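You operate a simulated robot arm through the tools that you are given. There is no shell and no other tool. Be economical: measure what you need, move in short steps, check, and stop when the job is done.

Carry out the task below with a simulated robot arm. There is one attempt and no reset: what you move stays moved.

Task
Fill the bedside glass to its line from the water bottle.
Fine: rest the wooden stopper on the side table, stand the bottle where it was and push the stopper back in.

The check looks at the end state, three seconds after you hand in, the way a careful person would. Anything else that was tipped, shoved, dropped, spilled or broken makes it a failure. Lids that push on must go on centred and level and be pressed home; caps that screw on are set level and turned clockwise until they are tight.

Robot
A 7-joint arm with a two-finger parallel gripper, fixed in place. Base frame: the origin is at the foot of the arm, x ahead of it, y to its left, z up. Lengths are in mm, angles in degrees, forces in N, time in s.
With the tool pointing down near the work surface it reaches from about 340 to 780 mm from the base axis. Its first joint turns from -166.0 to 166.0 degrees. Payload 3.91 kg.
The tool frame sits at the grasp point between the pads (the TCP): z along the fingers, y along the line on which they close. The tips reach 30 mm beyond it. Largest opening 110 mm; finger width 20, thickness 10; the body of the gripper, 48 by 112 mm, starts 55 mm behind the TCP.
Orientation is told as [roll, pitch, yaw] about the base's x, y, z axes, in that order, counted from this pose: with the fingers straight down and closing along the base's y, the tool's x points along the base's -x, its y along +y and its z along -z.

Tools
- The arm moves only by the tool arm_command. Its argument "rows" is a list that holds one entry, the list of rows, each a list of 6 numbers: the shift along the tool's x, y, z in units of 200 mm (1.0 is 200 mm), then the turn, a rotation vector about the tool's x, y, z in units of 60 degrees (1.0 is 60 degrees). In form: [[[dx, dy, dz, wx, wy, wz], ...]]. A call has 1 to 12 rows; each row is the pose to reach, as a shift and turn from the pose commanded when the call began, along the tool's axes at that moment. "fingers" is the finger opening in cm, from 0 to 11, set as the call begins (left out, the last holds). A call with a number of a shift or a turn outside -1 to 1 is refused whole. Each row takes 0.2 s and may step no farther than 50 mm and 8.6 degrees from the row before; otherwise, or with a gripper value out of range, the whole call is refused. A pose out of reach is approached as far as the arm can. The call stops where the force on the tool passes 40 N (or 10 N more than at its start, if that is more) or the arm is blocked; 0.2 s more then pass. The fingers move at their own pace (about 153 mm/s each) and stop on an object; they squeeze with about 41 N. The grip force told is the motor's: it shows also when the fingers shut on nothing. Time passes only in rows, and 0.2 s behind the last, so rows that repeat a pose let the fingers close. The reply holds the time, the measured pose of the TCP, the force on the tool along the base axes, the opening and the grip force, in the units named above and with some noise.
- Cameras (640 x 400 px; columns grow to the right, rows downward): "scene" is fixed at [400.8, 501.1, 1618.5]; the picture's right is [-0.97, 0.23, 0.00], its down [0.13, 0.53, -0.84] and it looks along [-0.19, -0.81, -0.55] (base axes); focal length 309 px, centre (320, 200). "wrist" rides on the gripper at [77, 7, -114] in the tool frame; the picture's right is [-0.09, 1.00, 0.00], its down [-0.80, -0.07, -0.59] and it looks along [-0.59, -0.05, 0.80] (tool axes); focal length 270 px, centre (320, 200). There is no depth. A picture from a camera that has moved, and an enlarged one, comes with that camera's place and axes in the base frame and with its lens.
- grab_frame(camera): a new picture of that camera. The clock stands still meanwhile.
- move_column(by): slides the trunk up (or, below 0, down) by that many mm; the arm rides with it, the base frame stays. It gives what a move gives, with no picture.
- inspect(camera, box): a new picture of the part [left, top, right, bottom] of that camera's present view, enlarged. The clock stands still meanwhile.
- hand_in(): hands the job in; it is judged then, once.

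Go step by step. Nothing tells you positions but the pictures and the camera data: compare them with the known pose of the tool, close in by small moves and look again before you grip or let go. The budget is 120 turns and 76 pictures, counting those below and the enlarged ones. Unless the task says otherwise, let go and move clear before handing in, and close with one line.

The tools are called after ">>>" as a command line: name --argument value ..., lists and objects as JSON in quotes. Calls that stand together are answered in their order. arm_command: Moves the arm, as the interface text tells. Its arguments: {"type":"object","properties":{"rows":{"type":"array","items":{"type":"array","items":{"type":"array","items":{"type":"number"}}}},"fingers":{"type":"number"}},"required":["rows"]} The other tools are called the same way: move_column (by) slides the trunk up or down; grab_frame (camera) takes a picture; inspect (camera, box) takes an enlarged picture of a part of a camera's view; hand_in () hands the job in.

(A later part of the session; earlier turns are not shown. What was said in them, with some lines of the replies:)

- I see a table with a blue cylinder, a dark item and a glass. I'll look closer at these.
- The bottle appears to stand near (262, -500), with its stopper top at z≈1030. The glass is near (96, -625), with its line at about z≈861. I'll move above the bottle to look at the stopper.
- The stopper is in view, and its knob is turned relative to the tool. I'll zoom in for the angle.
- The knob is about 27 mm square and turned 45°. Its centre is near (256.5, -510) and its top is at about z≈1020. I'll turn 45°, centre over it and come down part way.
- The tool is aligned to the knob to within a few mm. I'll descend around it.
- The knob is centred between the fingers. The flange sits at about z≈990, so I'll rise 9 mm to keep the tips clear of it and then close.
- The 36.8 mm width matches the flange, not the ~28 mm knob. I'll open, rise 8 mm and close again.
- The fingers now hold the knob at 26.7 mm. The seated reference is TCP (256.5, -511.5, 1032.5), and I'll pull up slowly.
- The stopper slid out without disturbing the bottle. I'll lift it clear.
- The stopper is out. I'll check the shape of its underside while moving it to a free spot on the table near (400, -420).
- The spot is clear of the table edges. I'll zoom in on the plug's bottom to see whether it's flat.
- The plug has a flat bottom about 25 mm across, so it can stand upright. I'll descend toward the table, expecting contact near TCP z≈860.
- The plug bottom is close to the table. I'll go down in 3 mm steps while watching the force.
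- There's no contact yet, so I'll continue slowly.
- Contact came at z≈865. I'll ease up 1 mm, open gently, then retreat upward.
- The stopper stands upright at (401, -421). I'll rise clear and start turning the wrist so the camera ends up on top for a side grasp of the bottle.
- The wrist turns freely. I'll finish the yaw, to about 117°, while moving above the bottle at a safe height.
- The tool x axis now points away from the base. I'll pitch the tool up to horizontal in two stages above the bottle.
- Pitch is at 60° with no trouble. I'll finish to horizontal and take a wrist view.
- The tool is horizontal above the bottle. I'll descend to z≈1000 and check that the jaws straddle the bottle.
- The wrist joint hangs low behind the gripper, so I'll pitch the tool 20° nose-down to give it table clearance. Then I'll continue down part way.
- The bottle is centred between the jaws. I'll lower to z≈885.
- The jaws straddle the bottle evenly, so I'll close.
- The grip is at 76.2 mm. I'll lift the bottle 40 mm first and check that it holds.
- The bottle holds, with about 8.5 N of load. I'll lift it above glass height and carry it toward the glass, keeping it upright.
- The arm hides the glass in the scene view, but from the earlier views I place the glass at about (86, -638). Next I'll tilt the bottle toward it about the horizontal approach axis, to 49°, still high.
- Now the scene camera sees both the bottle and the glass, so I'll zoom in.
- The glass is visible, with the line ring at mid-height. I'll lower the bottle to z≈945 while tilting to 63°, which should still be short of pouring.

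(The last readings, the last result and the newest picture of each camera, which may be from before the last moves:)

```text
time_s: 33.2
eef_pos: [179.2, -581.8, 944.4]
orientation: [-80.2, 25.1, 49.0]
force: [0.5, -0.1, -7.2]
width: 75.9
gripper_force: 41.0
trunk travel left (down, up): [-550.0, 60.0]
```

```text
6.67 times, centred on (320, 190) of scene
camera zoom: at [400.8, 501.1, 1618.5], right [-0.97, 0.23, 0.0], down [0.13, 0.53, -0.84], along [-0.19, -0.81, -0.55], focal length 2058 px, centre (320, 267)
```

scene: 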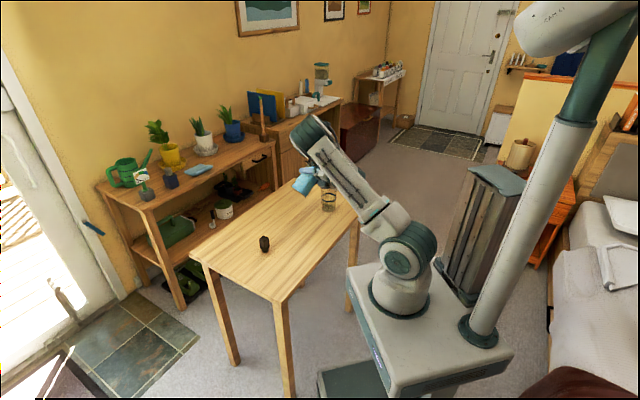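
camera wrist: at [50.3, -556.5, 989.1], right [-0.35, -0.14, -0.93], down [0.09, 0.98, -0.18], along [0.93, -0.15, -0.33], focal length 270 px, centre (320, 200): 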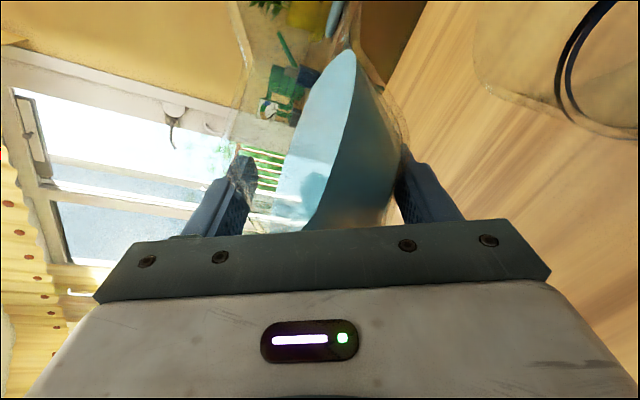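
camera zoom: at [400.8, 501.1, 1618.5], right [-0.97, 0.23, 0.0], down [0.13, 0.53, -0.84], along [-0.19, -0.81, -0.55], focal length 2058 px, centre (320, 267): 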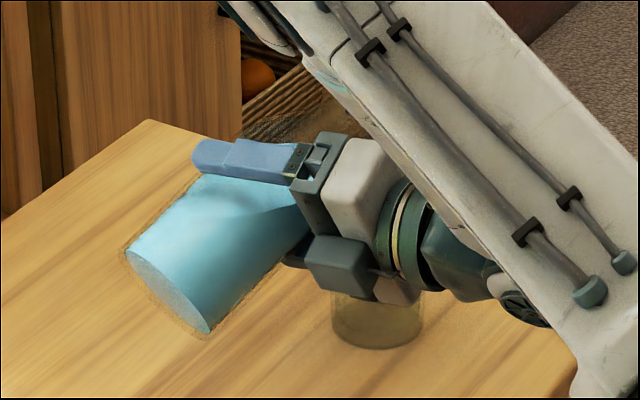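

The mouth is about 13 mm short of the glass centre and above the rim. I'll tilt on to 70° and look for flow.

>>> arm_command --rows '[[[0, 0, 0, 0.04, 0, 0.11]]]'

>>> grab_frame --camera "wrist"

```text
time_s: 33.6
eef_pos: [180.0, -583.5, 945.3]
orientation: [-83.0, 18.5, 48.0]
force: [-0.3, 0.2, -6.8]
width: 76.2
gripper_force: 41.2
trunk travel left (down, up): [-550.0, 60.0]
```

```text
35 pictures are left
camera wrist: at [46.0, -558.6, 976.5], right [-0.24, -0.09, -0.97], down [0.11, 0.99, -0.12], along [0.96, -0.13, -0.23], focal length 270 px, centre (320, 200)
```

wrist: 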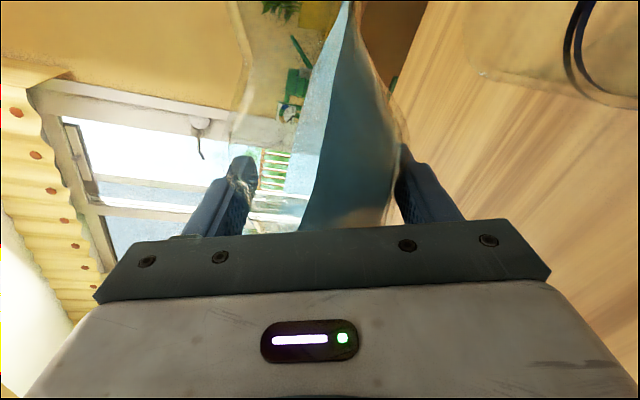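

The water's edge is reaching the neck and nothing flows yet. I'll tilt another 4° and hold briefly.

>>> arm_command --rows '[[[0, 0, 0, 0.0228, 0, 0.0627], [0, 0, 0, 0.0228, 0, 0.0627]]]'

>>> grab_frame --camera "wrist"

>>> inspect --camera "scene" --box '[280, 160, 360, 220]'

```text
time_s: 34.2
eef_pos: [179.3, -582.6, 945.2]
orientation: [-84.5, 14.8, 47.6]
force: [-0.3, 0.0, -8.0]
width: 75.9
gripper_force: 40.9
trunk travel left (down, up): [-550.0, 60.0]
```

```text
34 pictures are left
camera wrist: at [43.8, -559.8, 968.5], right [-0.18, -0.06, -0.98], down [0.11, 0.99, -0.08], along [0.98, -0.13, -0.18], focal length 270 px, centre (320, 200)
```

wrist: 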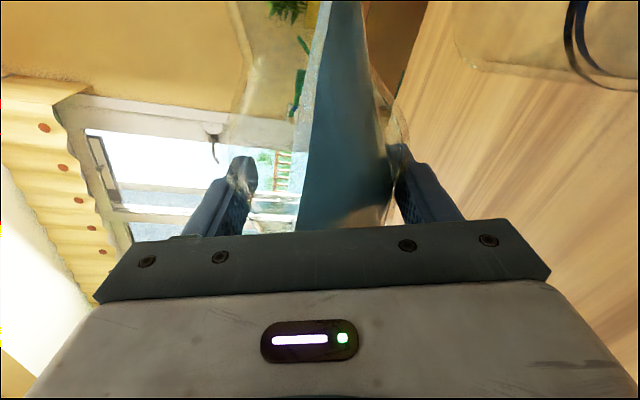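

```text
6.67 times, centred on (320, 190) of scene
camera zoom: at [400.8, 501.1, 1618.5], right [-0.97, 0.23, 0.0], down [0.13, 0.53, -0.84], along [-0.19, -0.81, -0.55], focal length 2058 px, centre (320, 267)
```

zoom: 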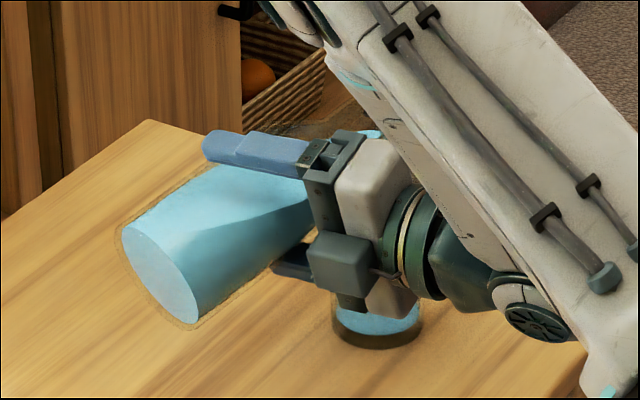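

Water is now in the glass, so it's flowing. I'll hold briefly and look again.

>>> arm_command --rows '[[[0, 0, 0, 0, 0, 0]]]'

>>> inspect --camera "scene" --box '[310, 180, 350, 220]'

>>> grab_frame --camera "wrist"

```text
time_s: 34.6
eef_pos: [178.5, -582.4, 945.5]
orientation: [-84.5, 14.8, 47.6]
force: [0.1, -0.5, -7.9]
width: 75.9
gripper_force: 41.1
trunk travel left (down, up): [-550.0, 60.0]
```

```text
10.00 times, centred on (330, 200) of scene
camera zoom: at [400.8, 501.1, 1618.5], right [-0.97, 0.23, 0.0], down [0.13, 0.53, -0.84], along [-0.19, -0.81, -0.55], focal length 3087 px, centre (220, 200)
```

zoom: 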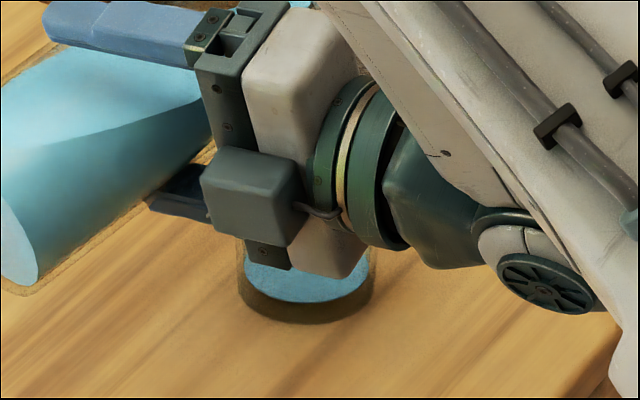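

```text
31 pictures are left
camera wrist: at [43.8, -559.7, 968.6], right [-0.19, -0.06, -0.98], down [0.11, 0.99, -0.08], along [0.98, -0.13, -0.18], focal length 270 px, centre (320, 200)
```

wrist: 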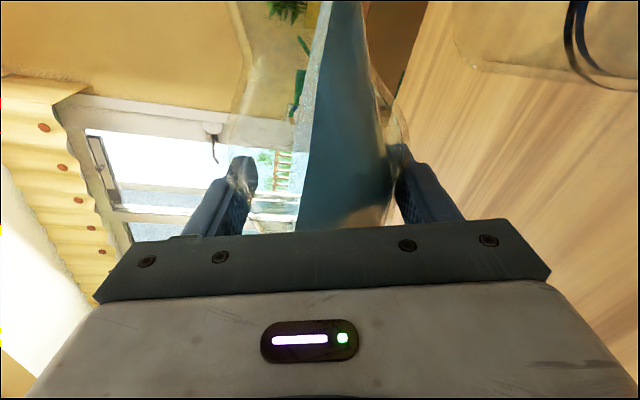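

The flow settled, with the glass about a quarter of the way to its line. I'll tilt 3° more and hold.

>>> arm_command --rows '[[[0, 0, 0, 0.0171, 0, 0.047], [0, 0, 0, 0.0171, 0, 0.047], [0, 0, 0, 0.0171, 0, 0.047]]]'

>>> inspect --camera "scene" --box '[310, 180, 350, 220]'

```text
time_s: 35.4
eef_pos: [178.7, -582.7, 945.6]
orientation: [-85.5, 12.0, 47.3]
force: [-0.7, -0.4, -6.7]
width: 75.8
gripper_force: 41.4
trunk travel left (down, up): [-550.0, 60.0]
```

```text
10.00 times, centred on (330, 200) of scene
camera zoom: at [400.8, 501.1, 1618.5], right [-0.97, 0.23, 0.0], down [0.13, 0.53, -0.84], along [-0.19, -0.81, -0.55], focal length 3087 px, centre (220, 200)
```

zoom: 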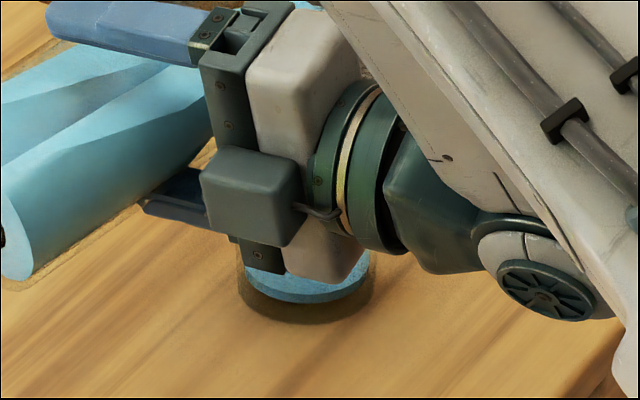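

The water is only about 7 mm deep so far. I'll tilt 4° further and hold.

>>> arm_command --rows '[[[0, 0, 0, 0.0228, 0, 0.0627], [0, 0, 0, 0.0228, 0, 0.0627], [0, 0, 0, 0.0228, 0, 0.0627]]]'

>>> inspect --camera "scene" --box '[310, 180, 350, 220]'

>>> inspect --camera "wrist" --box '[320, 0, 640, 200]'

```text
time_s: 36.2
eef_pos: [178.9, -583.3, 945.4]
orientation: [-86.9, 8.2, 47.2]
force: [-0.7, 0.6, -7.6]
width: 75.9
gripper_force: 40.9
trunk travel left (down, up): [-550.0, 60.0]
```

```text
10.00 times, centred on (330, 200) of scene
camera zoom: at [400.8, 501.1, 1618.5], right [-0.97, 0.23, 0.0], down [0.13, 0.53, -0.84], along [-0.19, -0.81, -0.55], focal length 3087 px, centre (220, 200)
```

zoom: 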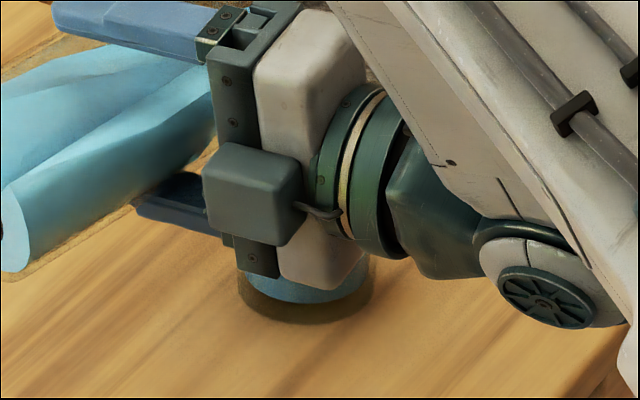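

```text
2.00 times, centred on (480, 100) of wrist
camera zoom: at [42.2, -560.3, 955.7], right [-0.08, 0.0, -1.0], down [0.12, 0.99, -0.01], along [0.99, -0.12, -0.08], focal length 541 px, centre (0, 400)
```

zoom: 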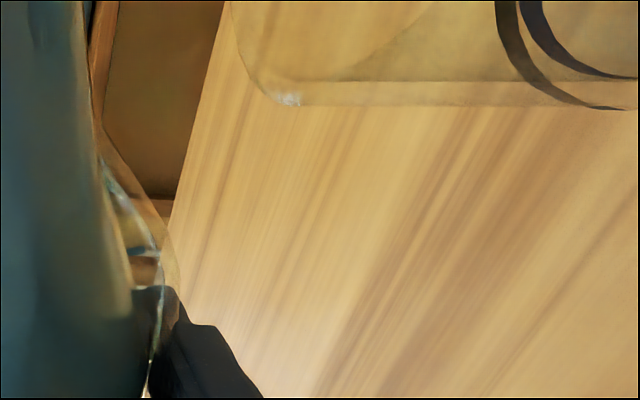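

The glass is about a third full. I'll tilt 3° more and hold for slightly less time.

>>> arm_command --rows '[[[0, 0, 0, 0.0171, 0, 0.047], [0, 0, 0, 0.0171, 0, 0.047], [0, 0, 0, 0.0171, 0, 0.047]]]'

>>> inspect --camera "wrist" --box '[320, 0, 640, 200]'

>>> inspect --camera "scene" --box '[310, 180, 350, 220]'

```text
time_s: 37.0
eef_pos: [179.1, -582.1, 945.5]
orientation: [-88.0, 5.4, 46.9]
force: [0.4, 0.6, -6.5]
width: 76.0
gripper_force: 40.8
trunk travel left (down, up): [-550.0, 60.0]
```

```text
2.00 times, centred on (480, 100) of wrist
camera zoom: at [41.8, -560.3, 950.2], right [-0.03, 0.02, -1.0], down [0.12, 0.99, 0.02], along [0.99, -0.12, -0.03], focal length 541 px, centre (0, 400)
```

zoom: 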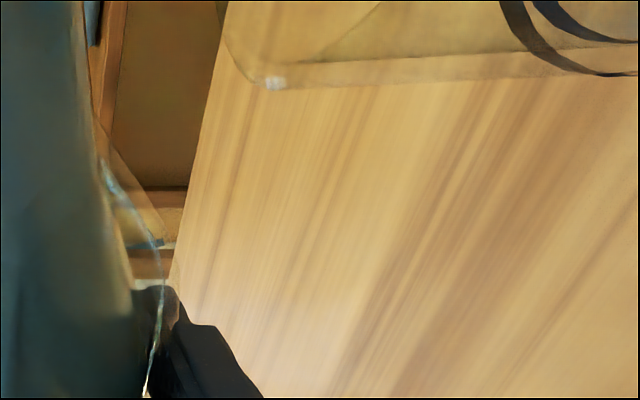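

```text
10.00 times, centred on (330, 200) of scene
camera zoom: at [400.8, 501.1, 1618.5], right [-0.97, 0.23, 0.0], down [0.13, 0.53, -0.84], along [-0.19, -0.81, -0.55], focal length 3087 px, centre (220, 200)
```

zoom: 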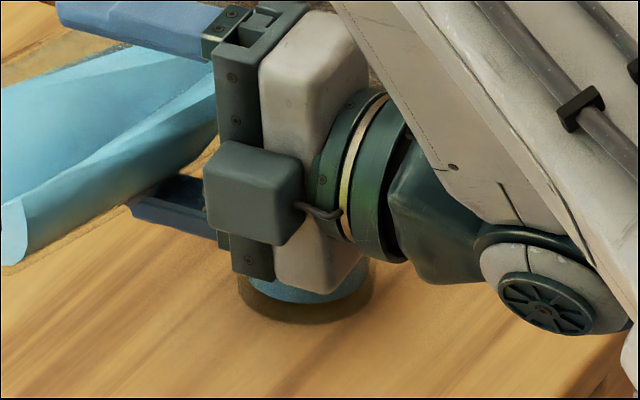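

I can't see the level from here. I'll tilt back 14° to stop the flow and raise 70 mm to view the glass.

>>> arm_command --rows '[[[0, 0, 0, -0.04, 0, -0.11], [0, 0, 0, -0.0798, 0, -0.219], [0, 0, 0, -0.0798, 0, -0.219], [0.0172, -0.174, -0.006, -0.0798, 0, -0.219], [0.0344, -0.348, -0.0125, -0.0798, 0, -0.219]]]'

>>> inspect --camera "scene" --box '[310, 180, 350, 220]'

```text
time_s: 38.2
eef_pos: [179.6, -582.2, 1016.8]
orientation: [-82.9, 18.6, 48.0]
force: [0.4, -0.4, -6.3]
width: 75.9
gripper_force: 40.6
trunk travel left (down, up): [-550.0, 60.0]
```

```text
10.00 times, centred on (330, 200) of scene
camera zoom: at [400.8, 501.1, 1618.5], right [-0.97, 0.23, 0.0], down [0.13, 0.53, -0.84], along [-0.19, -0.81, -0.55], focal length 3087 px, centre (220, 200)
```

zoom: 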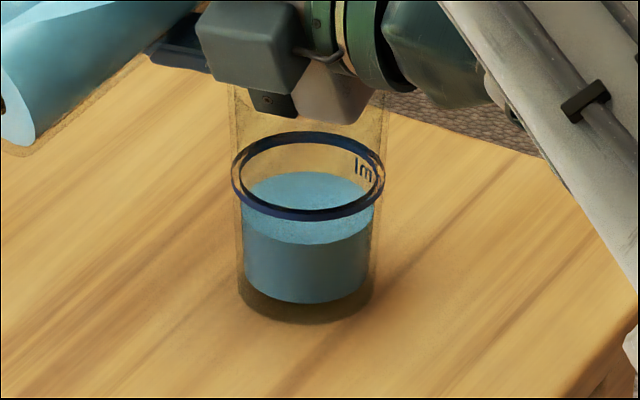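

The level is about 65% of the way to the line. I'll run another short pour to about 85°, then come back and look again.

>>> arm_command --rows '[[[-0.0562, 0.1645, 0.0205, 0, 0, 0], [-0.1125, 0.329, 0.041, 0, 0, 0], [-0.1125, 0.329, 0.041, 0.0428, 0, 0.1175], [-0.1125, 0.329, 0.041, 0.0855, 0, 0.235], [-0.1125, 0.329, 0.041, 0.0855, 0, 0.235], [-0.1125, 0.329, 0.041, 0.0428, 0, 0.1175], [-0.1125, 0.329, 0.041, 0, 0, 0], [-0.1125, 0.329, 0.041, 0, 0, 0], [-0.0562, 0.1645, 0.0205, 0, 0, 0], [0, 0, 0, 0, 0, 0]]]'

>>> inspect --camera "scene" --box '[310, 180, 350, 220]'

```text
time_s: 40.4
eef_pos: [180.3, -581.9, 1015.7]
orientation: [-82.9, 18.7, 48.0]
force: [1.0, 0.1, -5.9]
width: 76.1
gripper_force: 41.2
trunk travel left (down, up): [-550.0, 60.0]
```

```text
10.00 times, centred on (330, 200) of scene
camera zoom: at [400.8, 501.1, 1618.5], right [-0.97, 0.23, 0.0], down [0.13, 0.53, -0.84], along [-0.19, -0.81, -0.55], focal length 3087 px, centre (220, 200)
```

zoom: 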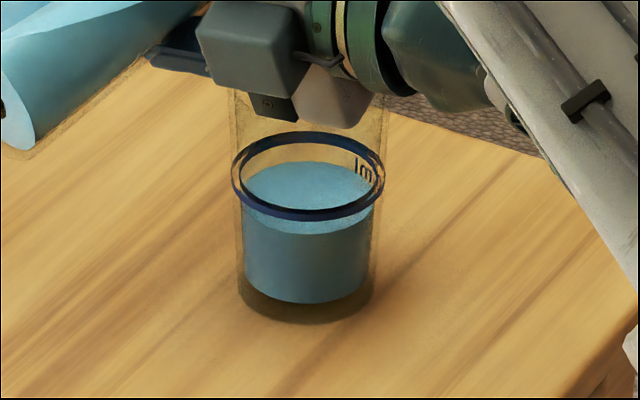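

Each short pour adds a bit; about 21 px (roughly 12 mm) remain. I'll go to 87° with the same brief hold.

>>> arm_command --rows '[[[-0.0562, 0.1645, 0.0205, 0, 0, 0], [-0.1125, 0.329, 0.041, 0, 0, 0], [-0.1125, 0.329, 0.041, 0.048, 0, 0.132], [-0.1125, 0.329, 0.041, 0.0969, 0, 0.2663], [-0.1125, 0.329, 0.041, 0.0969, 0, 0.2663], [-0.1125, 0.329, 0.041, 0.048, 0, 0.132], [-0.1125, 0.329, 0.041, 0, 0, 0], [-0.1125, 0.329, 0.041, 0, 0, 0], [-0.0562, 0.1645, 0.0205, 0, 0, 0], [0, 0, 0, 0, 0, 0]]]'

>>> inspect --camera "scene" --box '[310, 180, 350, 220]'

```text
time_s: 42.6
eef_pos: [179.6, -581.1, 1015.7]
orientation: [-82.9, 18.7, 48.0]
force: [0.8, 0.0, -6.0]
width: 76.1
gripper_force: 40.8
trunk travel left (down, up): [-550.0, 60.0]
```

```text
10.00 times, centred on (330, 200) of scene
camera zoom: at [400.8, 501.1, 1618.5], right [-0.97, 0.23, 0.0], down [0.13, 0.53, -0.84], along [-0.19, -0.81, -0.55], focal length 3087 px, centre (220, 200)
```

zoom: 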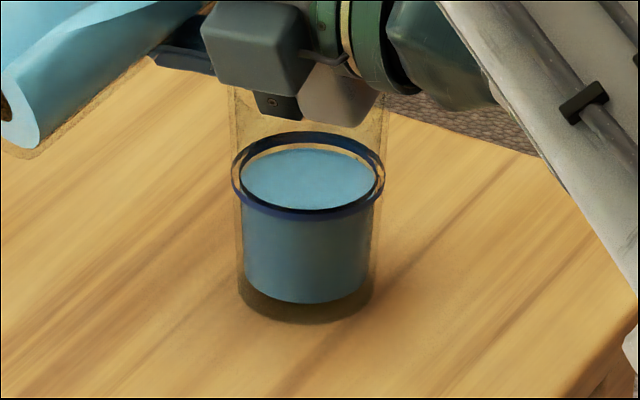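

About 9 px (roughly 5 mm) remain, so I'll repeat at about 87.3°.

>>> arm_command --rows '[[[-0.0562, 0.1645, 0.0205, 0, 0, 0], [-0.1125, 0.329, 0.041, 0, 0, 0], [-0.1125, 0.329, 0.041, 0.049, 0, 0.135], [-0.1125, 0.329, 0.041, 0.0983, 0, 0.27], [-0.1125, 0.329, 0.041, 0.0983, 0, 0.27], [-0.1125, 0.329, 0.041, 0.049, 0, 0.135], [-0.1125, 0.329, 0.041, 0, 0, 0], [-0.1125, 0.329, 0.041, 0, 0, 0], [-0.0562, 0.1645, 0.0205, 0, 0, 0], [0, 0, 0, 0, 0, 0]]]'

>>> inspect --camera "scene" --box '[328, 188, 352, 206]'

```text
time_s: 44.8
eef_pos: [178.7, -581.3, 1016.6]
orientation: [-82.9, 18.6, 48.0]
force: [0.6, -0.2, -6.4]
width: 75.6
gripper_force: 41.0
trunk travel left (down, up): [-550.0, 60.0]
```

```text
16.00 times, centred on (340, 197) of scene
camera zoom: at [400.8, 501.1, 1618.5], right [-0.97, 0.23, 0.0], down [0.13, 0.53, -0.84], along [-0.19, -0.81, -0.55], focal length 4940 px, centre (0, 248)
```

zoom: 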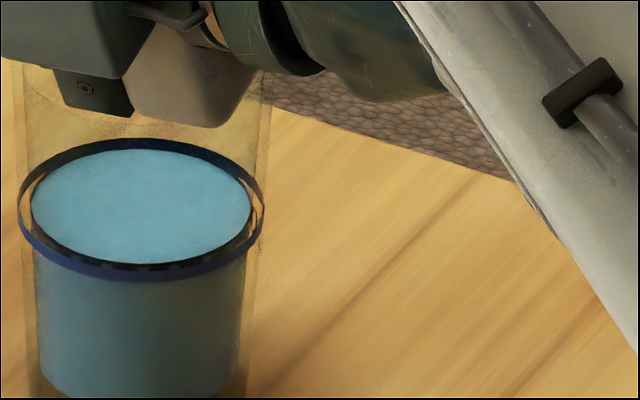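

The water surface now sits level with the middle of the line. I'll stop pouring and tilt the bottle back upright, then return it to its place.

>>> arm_command --rows '[[[0, 0, 0, -0.0399, 0, -0.1096], [0, 0, 0, -0.0798, 0, -0.2193], [0, 0, 0, -0.1197, 0, -0.3289], [0, 0, 0, -0.1596, 0, -0.4385], [0, 0, 0, -0.1995, 0, -0.5482], [0, 0, 0, -0.2394, 0, -0.6578]]]'

>>> arm_command --rows '[[[0, 0, 0, -0.0402, 0, -0.1104], [0, 0, 0, -0.0803, 0, -0.2208], [0, 0, 0, -0.1205, 0, -0.3311], [0, 0, 0, -0.1607, 0, -0.4415]]]'

>>> grab_frame --camera "wrist"

```text
time_s: 46.2
eef_pos: [180.1, -581.1, 1014.9]
orientation: [-57.3, 56.0, 64.6]
force: [-0.2, -0.2, -6.1]
width: 76.2
gripper_force: 41.2
trunk travel left (down, up): [-550.0, 60.0]
```

```text
time_s: 47.2
eef_pos: [178.9, -581.0, 1015.8]
orientation: [0.3, 69.9, 117.1]
force: [0.1, -0.4, -6.4]
width: 75.8
gripper_force: 40.8
trunk travel left (down, up): [-550.0, 60.0]
```

```text
21 pictures are left
camera wrist: at [135.6, -512.4, 1127.0], right [-0.9, -0.42, -0.08], down [-0.31, 0.77, -0.55], along [0.29, -0.47, -0.83], focal length 270 px, centre (320, 200)
```

wrist: 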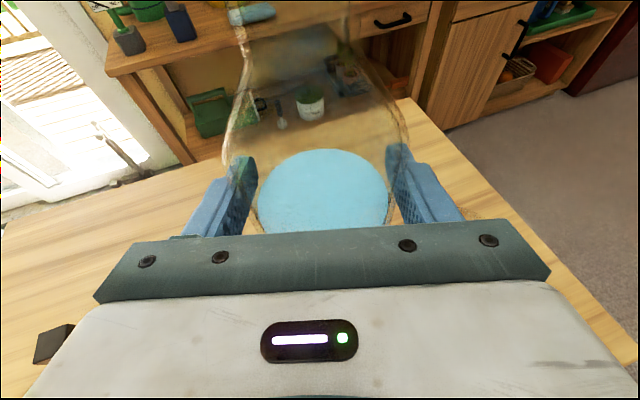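

The bottle is upright and hasn't shifted in the grip. I'll carry it back over its spot and lower to about 10 mm above the table.

>>> arm_command --rows '[[[-0.0192, -0.1687, -0.0528, 0, 0, 0], [-0.0384, -0.3373, -0.1055, 0, 0, 0], [-0.0576, -0.506, -0.1583, 0, 0, 0], [-0.1986, -0.506, -0.107, 0, 0, 0], [-0.3395, -0.506, -0.0557, 0, 0, 0], [-0.4805, -0.506, -0.0044, 0, 0, 0], [-0.6215, -0.506, 0.0469, 0, 0, 0]]]'

>>> inspect --camera "scene" --box '[240, 150, 400, 250]'

```text
time_s: 48.8
eef_pos: [255.9, -507.1, 896.3]
orientation: [0.0, 70.0, 116.8]
force: [-1.4, 0.6, -6.9]
width: 76.2
gripper_force: 41.3
trunk travel left (down, up): [-550.0, 60.0]
```

```text
4.00 times, centred on (320, 200) of scene
camera zoom: at [400.8, 501.1, 1618.5], right [-0.97, 0.23, 0.0], down [0.13, 0.53, -0.84], along [-0.19, -0.81, -0.55], focal length 1235 px, centre (320, 200)
```

zoom: 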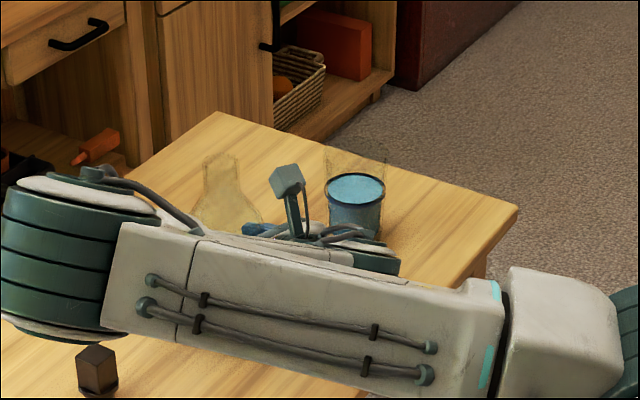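

I'll lower the last 10 mm gently.

>>> arm_command --rows '[[[-0.0188, 0, 0.0068, 0, 0, 0], [-0.0376, 0, 0.0137, 0, 0, 0], [-0.0423, 0, 0.0154, 0, 0, 0]]]'

>>> arm_command --rows '[[[-0.0047, 0, 0.0017, 0, 0, 0], [-0.0047, 0, 0.0017, 0, 0, 0]]]'

```text
time_s: 49.6
eef_pos: [254.5, -506.3, 886.6]
orientation: [-0.2, 70.2, 116.7]
force: [0.5, 1.2, -0.6]
width: 75.9
gripper_force: 41.7
trunk travel left (down, up): [-550.0, 60.0]
```

```text
time_s: 50.2
eef_pos: [253.2, -505.8, 887.5]
orientation: [0.0, 70.1, 116.9]
force: [2.8, -0.4, 7.7]
width: 76.0
gripper_force: 40.3
trunk travel left (down, up): [-550.0, 60.0]
```

The bottle is on the table. I'll ease the pressure, open, and rise straight up over the bottle.

>>> arm_command --rows '[[[0.004, 0, -0.0015, 0, 0, 0]]]'

>>> arm_command --rows '[[[0, 0, 0, 0, 0, 0], [0, 0, 0, 0, 0, 0], [0, 0, 0, 0, 0, 0]]]' --fingers 11

>>> grab_frame --camera "wrist"

```text
time_s: 50.6
eef_pos: [254.6, -505.8, 888.5]
orientation: [-0.1, 70.0, 116.7]
force: [2.1, -2.8, 2.4]
width: 75.7
gripper_force: 40.8
trunk travel left (down, up): [-550.0, 60.0]
```

```text
time_s: 51.4
eef_pos: [254.4, -506.4, 887.7]
orientation: [0.1, 70.0, 116.8]
force: [-0.8, -0.4, 0.4]
width: 110.0
gripper_force: 0.0
trunk travel left (down, up): [-550.0, 60.0]
```

```text
19 pictures are left
camera wrist: at [210.1, -437.1, 998.9], right [-0.9, -0.42, -0.08], down [-0.31, 0.78, -0.55], along [0.3, -0.47, -0.83], focal length 270 px, centre (320, 200)
```

wrist: 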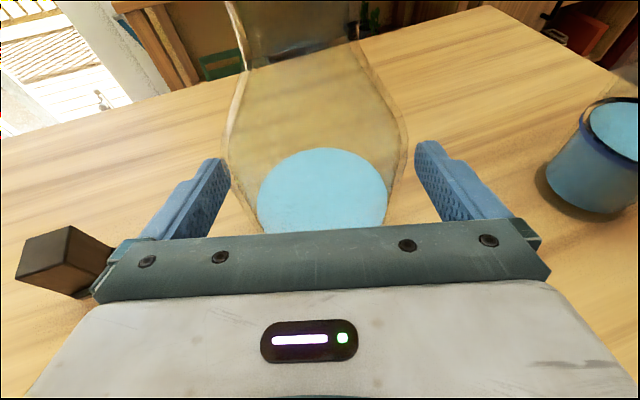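

The bottle stands free. I'll rise 200 mm straight up.

>>> arm_command --rows '[[[0.094, 0, -0.0342, 0, 0, 0], [0.282, 0, -0.1026, 0, 0, 0], [0.5, 0, -0.182, 0, 0, 0], [0.72, 0, -0.262, 0, 0, 0], [0.94, 0, -0.342, 0, 0, 0]]]'

>>> arm_command --rows '[[[0.117, 0, -0.0427, 0, -0.142, 0], [0.235, 0, -0.0855, 0, -0.284, 0], [0.235, 0, -0.0855, 0, -0.426, 0], [0.235, 0, -0.0855, 0, -0.568, 0], [0.235, 0, -0.0855, 0, -0.71, 0], [0.235, 0, -0.0855, 0, -0.852, 0], [0.235, 0, -0.0855, 0, -0.994, 0]]]'

```text
time_s: 52.6
eef_pos: [255.3, -507.6, 1087.1]
orientation: [0.0, 70.0, 116.9]
force: [-0.2, 0.4, 0.6]
width: 110.0
gripper_force: 0.0
trunk travel left (down, up): [-550.0, 60.0]
```

```text
time_s: 54.2
eef_pos: [255.4, -506.5, 1137.4]
orientation: [0.0, 10.2, 116.8]
force: [-0.1, -0.3, 0.4]
width: 109.9
gripper_force: 0.1
trunk travel left (down, up): [-550.0, 60.0]
```

I'll level the tool to straight down, then move over the stopper and align to it at yaw 135°.

>>> arm_command --rows '[[[0, 0, 0, 0, -0.09, 0], [0, 0, 0, 0, -0.172, 0]]]'

>>> arm_command --rows '[[[-0.013, -0.211, 0, 0, 0, -0.075], [-0.026, -0.422, 0, 0, 0, -0.151], [-0.039, -0.633, 0, 0, 0, -0.227], [-0.052, -0.844, 0, 0, 0, -0.302]]]' --fingers 7

>>> grab_frame --camera "wrist"

```text
time_s: 54.8
eef_pos: [254.0, -505.8, 1136.6]
orientation: [0.0, -0.1, 116.7]
force: [-0.6, 0.3, -0.9]
width: 110.0
gripper_force: 0.1
trunk travel left (down, up): [-550.0, 60.0]
```

```text
time_s: 55.8
eef_pos: [399.8, -421.7, 1139.1]
orientation: [0.0, -0.1, 135.1]
force: [0.1, 0.0, -0.9]
width: 69.9
gripper_force: 0.1
trunk travel left (down, up): [-550.0, 60.0]
```

```text
18 pictures are left
camera wrist: at [448.2, -480.4, 1253.0], right [-0.77, -0.64, 0.0], down [-0.52, 0.62, 0.59], along [-0.38, 0.45, -0.8], focal length 270 px, centre (320, 200)
```

wrist: 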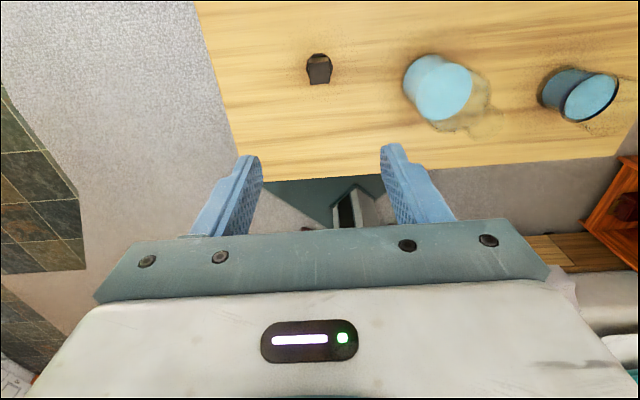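

The stopper is lined up under the gripper. I'll descend to just above it and check.

>>> arm_command --rows '[[[0, 0, 0.2, 0, 0, 0], [0, 0, 0.4, 0, 0, 0], [0, 0, 0.6, 0, 0, 0], [0, 0, 0.8, 0, 0, 0], [0, 0, 1.0, 0, 0, 0]]]'

>>> arm_command --rows '[[[0, 0, 0.1, 0, 0, 0], [0, 0, 0.2, 0, 0, 0]]]'

>>> inspect --camera "wrist" --box '[220, 50, 420, 250]'

>>> inspect --camera "scene" --box '[240, 220, 290, 260]'

```text
time_s: 57.0
eef_pos: [398.2, -420.4, 937.7]
orientation: [0.0, 0.0, 134.9]
force: [0.8, -0.1, -0.3]
width: 69.9
gripper_force: 0.1
trunk travel left (down, up): [-550.0, 60.0]
```

```text
time_s: 57.6
eef_pos: [398.8, -419.7, 896.2]
orientation: [0.0, 0.1, 135.0]
force: [-0.5, -0.2, -1.1]
width: 70.1
gripper_force: 0.1
trunk travel left (down, up): [-550.0, 60.0]
```

```text
2.00 times, centred on (320, 150) of wrist
camera zoom: at [447.7, -478.9, 1011.1], right [-0.77, -0.64, 0.0], down [-0.52, 0.62, 0.59], along [-0.38, 0.46, -0.8], focal length 541 px, centre (320, 300)
```

zoom: 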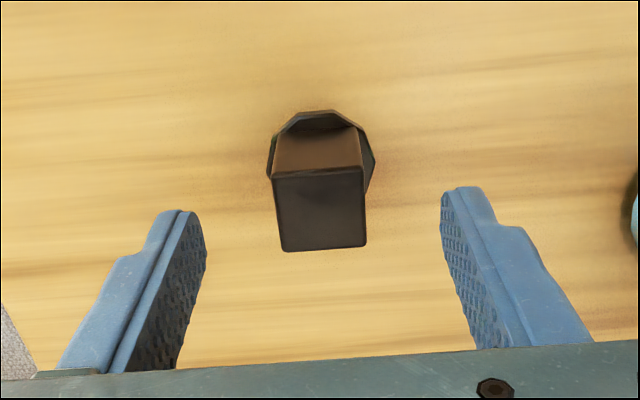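

```text
10.00 times, centred on (265, 240) of scene
camera zoom: at [400.8, 501.1, 1618.5], right [-0.97, 0.23, 0.0], down [0.13, 0.53, -0.84], along [-0.19, -0.81, -0.55], focal length 3087 px, centre (870, -200)
```

zoom: 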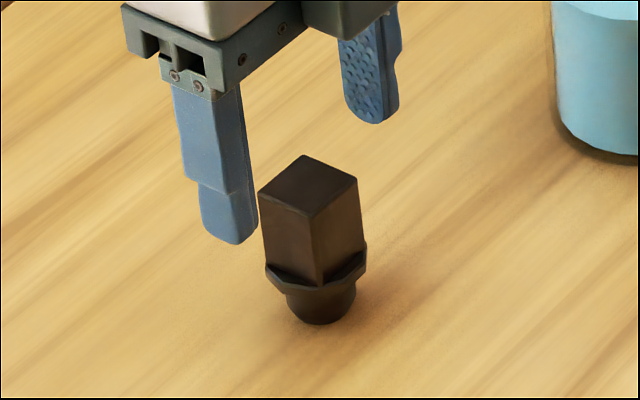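

The knob is centred. I'll lower to the same grip height as before (z≈865.5) and close.

>>> arm_command --rows '[[[0.005, 0, 0.08, 0, 0, 0], [0.005, 0, 0.153, 0, 0, 0]]]'

>>> arm_command --rows '[[[0, 0, 0, 0, 0, 0], [0, 0, 0, 0, 0, 0], [0, 0, 0, 0, 0, 0], [0, 0, 0, 0, 0, 0]]]' --fingers 2

>>> inspect --camera "scene" --box '[240, 220, 290, 260]'

```text
time_s: 58.2
eef_pos: [398.7, -419.4, 865.8]
orientation: [-0.1, 0.0, 134.9]
force: [-0.2, -0.7, 0.2]
width: 69.9
gripper_force: 0.0
trunk travel left (down, up): [-550.0, 60.0]
```

```text
time_s: 59.2
eef_pos: [400.0, -420.2, 865.2]
orientation: [0.0, -0.1, 135.0]
force: [1.3, 0.1, 0.3]
width: 27.0
gripper_force: 40.5
trunk travel left (down, up): [-550.0, 60.0]
```

```text
10.00 times, centred on (265, 240) of scene
camera zoom: at [400.8, 501.1, 1618.5], right [-0.97, 0.23, 0.0], down [0.13, 0.53, -0.84], along [-0.19, -0.81, -0.55], focal length 3087 px, centre (870, -200)
```

zoom: 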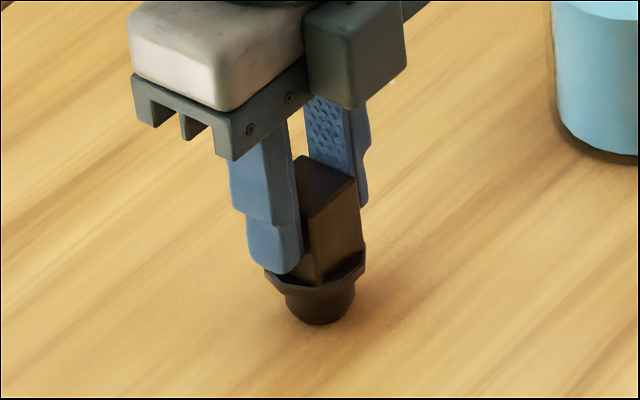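

The stopper is gripped at 27 mm. I'll lift it straight up and carry it back over the bottle.

>>> arm_command --rows '[[[0, 0, -0.1, 0, 0, 0], [0, 0, -0.3, 0, 0, 0], [0, 0, -0.5, 0, 0, 0], [0, 0, -0.75, 0, 0, 0], [0, 0, -1.0, 0, 0, 0]]]'

>>> arm_command --rows '[[[0, 0, -0.15, 0, 0, 0], [-0.0475, 0.2075, -0.15, 0, 0, 0], [-0.095, 0.415, -0.15, 0, 0, 0], [-0.1425, 0.6225, -0.15, 0, 0, 0], [-0.19, 0.83, -0.15, 0, 0, 0], [-0.19, 0.83, -0.15, 0, 0, 0]]]'

>>> grab_frame --camera "wrist"

>>> inspect --camera "scene" --box '[260, 145, 340, 245]'

```text
time_s: 60.4
eef_pos: [399.6, -418.4, 1067.2]
orientation: [0.1, 0.0, 134.9]
force: [-0.3, -0.5, -0.6]
width: 26.6
gripper_force: 41.0
trunk travel left (down, up): [-550.0, 60.0]
```

```text
time_s: 61.8
eef_pos: [256.6, -510.0, 1097.7]
orientation: [-0.1, 0.0, 135.0]
force: [0.1, 0.2, 0.4]
width: 26.7
gripper_force: 41.3
trunk travel left (down, up): [-550.0, 60.0]
```

```text
14 pictures are left
camera wrist: at [305.0, -569.2, 1212.1], right [-0.77, -0.64, 0.0], down [-0.52, 0.62, 0.59], along [-0.38, 0.46, -0.8], focal length 270 px, centre (320, 200)
```

wrist: 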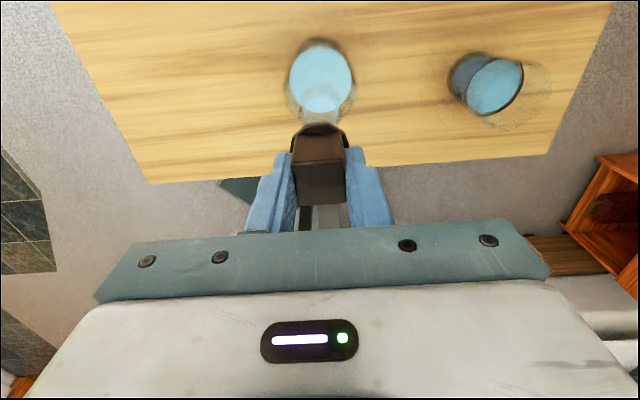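

```text
4.00 times, centred on (300, 195) of scene
camera zoom: at [400.8, 501.1, 1618.5], right [-0.97, 0.23, 0.0], down [0.13, 0.53, -0.84], along [-0.19, -0.81, -0.55], focal length 1235 px, centre (400, 220)
```

zoom: 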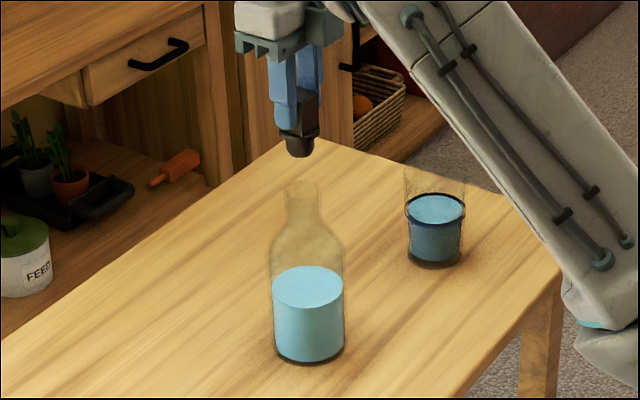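

Stopper and mouth look aligned. I'll lower to just above the mouth and check closely from both cameras.

>>> arm_command --rows '[[[0, 0, 0.09, 0, 0, 0], [0, 0, 0.18, 0, 0, 0], [0, 0, 0.18, 0, 0, 0]]]'

>>> inspect --camera "wrist" --box '[260, 50, 380, 170]'

>>> inspect --camera "scene" --box '[284, 170, 324, 210]'

```text
time_s: 62.6
eef_pos: [257.3, -510.2, 1062.2]
orientation: [0.0, 0.0, 135.0]
force: [-0.2, -0.6, -0.6]
width: 26.7
gripper_force: 41.0
trunk travel left (down, up): [-550.0, 60.0]
```

```text
3.33 times, centred on (320, 110) of wrist
camera zoom: at [305.4, -570.5, 1175.8], right [-0.77, -0.64, 0.0], down [-0.52, 0.62, 0.59], along [-0.38, 0.46, -0.8], focal length 901 px, centre (320, 500)
```

zoom: 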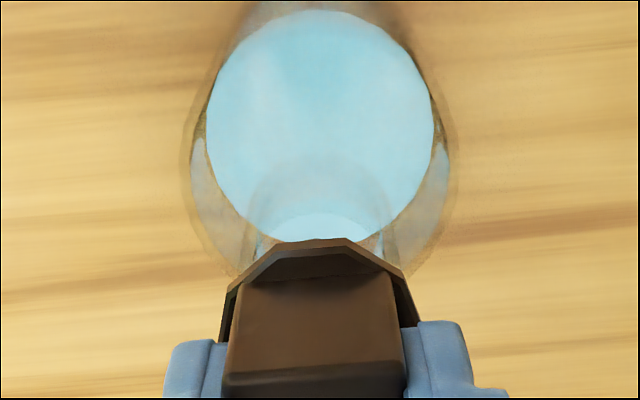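

```text
10.00 times, centred on (304, 190) of scene
camera zoom: at [400.8, 501.1, 1618.5], right [-0.97, 0.23, 0.0], down [0.13, 0.53, -0.84], along [-0.19, -0.81, -0.55], focal length 3087 px, centre (480, 300)
```

zoom: 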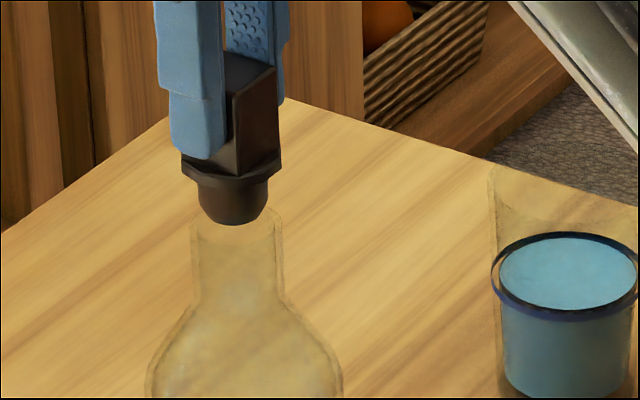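

The plug is centred over the mouth in both views. I'll lower it in slowly.

>>> arm_command --rows '[[[0, 0, 0.03, 0, 0, 0], [0, 0, 0.06, 0, 0, 0], [0, 0, 0.09, 0, 0, 0]]]'

>>> inspect --camera "scene" --box '[284, 170, 324, 210]'

```text
time_s: 63.4
eef_pos: [256.5, -510.8, 1043.4]
orientation: [0.0, 0.1, 134.9]
force: [-0.6, 0.6, -0.4]
width: 26.6
gripper_force: 40.5
trunk travel left (down, up): [-550.0, 60.0]
```

```text
10.00 times, centred on (304, 190) of scene
camera zoom: at [400.8, 501.1, 1618.5], right [-0.97, 0.23, 0.0], down [0.13, 0.53, -0.84], along [-0.19, -0.81, -0.55], focal length 3087 px, centre (480, 300)
```

zoom: 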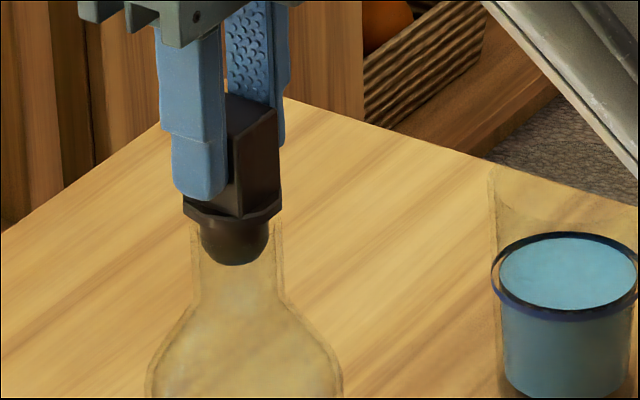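

The plug enters freely. I'll press on down to seat it.

>>> arm_command --rows '[[[0, 0, 0.015, 0, 0, 0], [0, 0, 0.03, 0, 0, 0], [0, 0, 0.043, 0, 0, 0], [0, 0, 0.053, 0, 0, 0]]]'

>>> arm_command --rows '[[[0, 0, 0.007, 0, 0, 0], [0, 0, 0.014, 0, 0, 0], [0, 0, 0.02, 0, 0, 0]]]'

>>> inspect --camera "scene" --box '[284, 170, 324, 210]'

```text
time_s: 64.4
eef_pos: [256.9, -510.7, 1035.1]
orientation: [0.1, 0.0, 135.0]
force: [0.8, 0.3, 6.1]
width: 26.8
gripper_force: 41.5
trunk travel left (down, up): [-550.0, 60.0]
```

```text
time_s: 65.2
eef_pos: [256.5, -511.8, 1033.1]
orientation: [0.2, 0.6, 135.0]
force: [-0.5, 6.0, 17.8]
width: 26.8
gripper_force: 40.8
trunk travel left (down, up): [-550.0, 60.0]
stopped in row 3: the force on the tool passed its limit (the readings are from after the stop); the commanded pose is now the measured one
```

```text
10.00 times, centred on (304, 190) of scene
camera zoom: at [400.8, 501.1, 1618.5], right [-0.97, 0.23, 0.0], down [0.13, 0.53, -0.84], along [-0.19, -0.81, -0.55], focal length 3087 px, centre (480, 300)
```

zoom: 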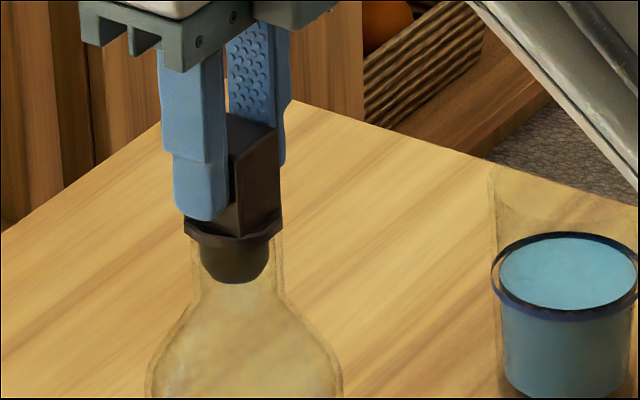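

The stopper bottomed out with over 40 N at the original seated height, and its flange is level on the mouth. I'll open and rise clear.

>>> arm_command --rows '[[[0, 0, 0, 0, 0, 0], [0, 0, 0, 0, 0, 0], [0, 0, 0, 0, 0, 0]]]' --fingers 7

>>> arm_command --rows '[[[0, 0, -0.1, 0, 0, 0], [0, 0, -0.3, 0, 0, 0], [0, 0, -0.5, 0, 0, 0], [0, 0, -0.75, 0, 0, 0]]]'

>>> inspect --camera "scene" --box '[250, 160, 378, 240]'

>>> inspect --camera "scene" --box '[284, 170, 324, 210]'

>>> inspect --camera "scene" --box '[322, 182, 352, 216]'

```text
time_s: 66.0
eef_pos: [257.3, -513.3, 1031.4]
orientation: [0.3, 0.3, 135.0]
force: [0.0, 0.0, -0.3]
width: 70.1
gripper_force: 0.0
trunk travel left (down, up): [-550.0, 60.0]
```

```text
time_s: 67.0
eef_pos: [254.9, -509.6, 1183.7]
orientation: [0.2, 0.4, 134.9]
force: [0.2, 0.0, 0.8]
width: 69.8
gripper_force: 0.1
trunk travel left (down, up): [-550.0, 60.0]
```

```text
5.00 times, centred on (314, 200) of scene
camera zoom: at [400.8, 501.1, 1618.5], right [-0.97, 0.23, 0.0], down [0.13, 0.53, -0.84], along [-0.19, -0.81, -0.55], focal length 1544 px, centre (350, 200)
```

zoom: 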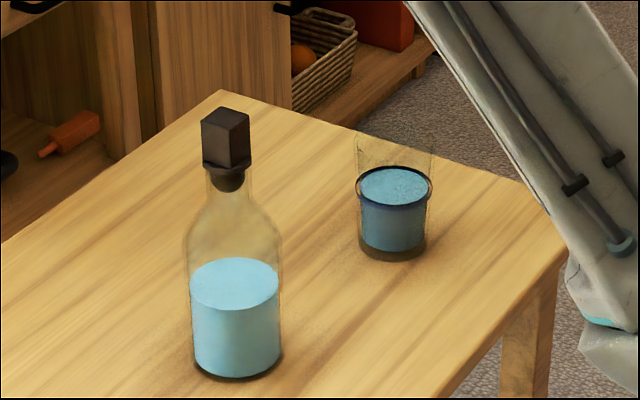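

```text
10.00 times, centred on (304, 190) of scene
camera zoom: at [400.8, 501.1, 1618.5], right [-0.97, 0.23, 0.0], down [0.13, 0.53, -0.84], along [-0.19, -0.81, -0.55], focal length 3087 px, centre (480, 300)
```

zoom: 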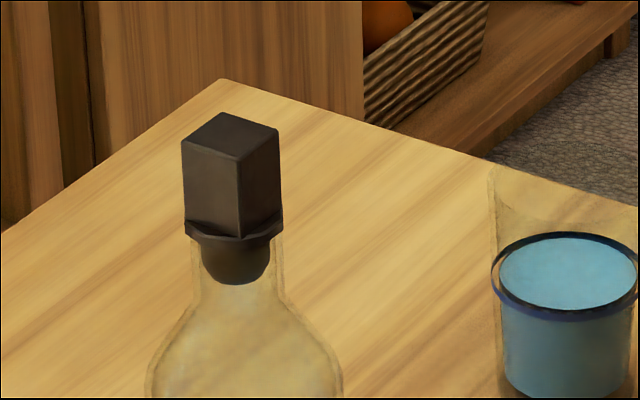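

```text
11.76 times, centred on (337, 199) of scene
camera zoom: at [400.8, 501.1, 1618.5], right [-0.97, 0.23, 0.0], down [0.13, 0.53, -0.84], along [-0.19, -0.81, -0.55], focal length 3632 px, centre (120, 212)
```

zoom: 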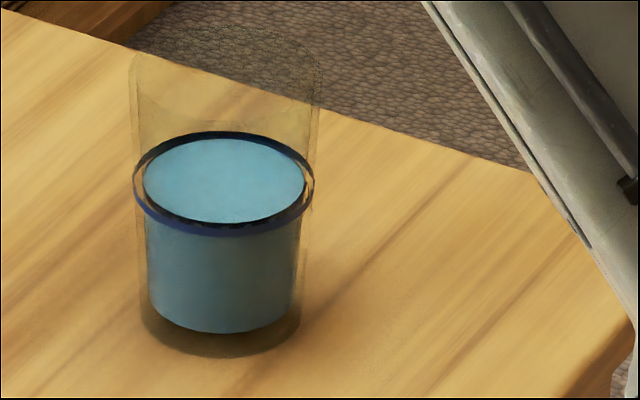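

The glass is filled to its line, the bottle is back in place with its stopper seated level, and the gripper is clear. I'm handing in.

>>> hand_in

```text
The job is handed in.
```

The glass is filled to its line. The bottle stands where it was, to within about 2 mm, with its stopper pressed home, and I saw no spills and nothing else moved.
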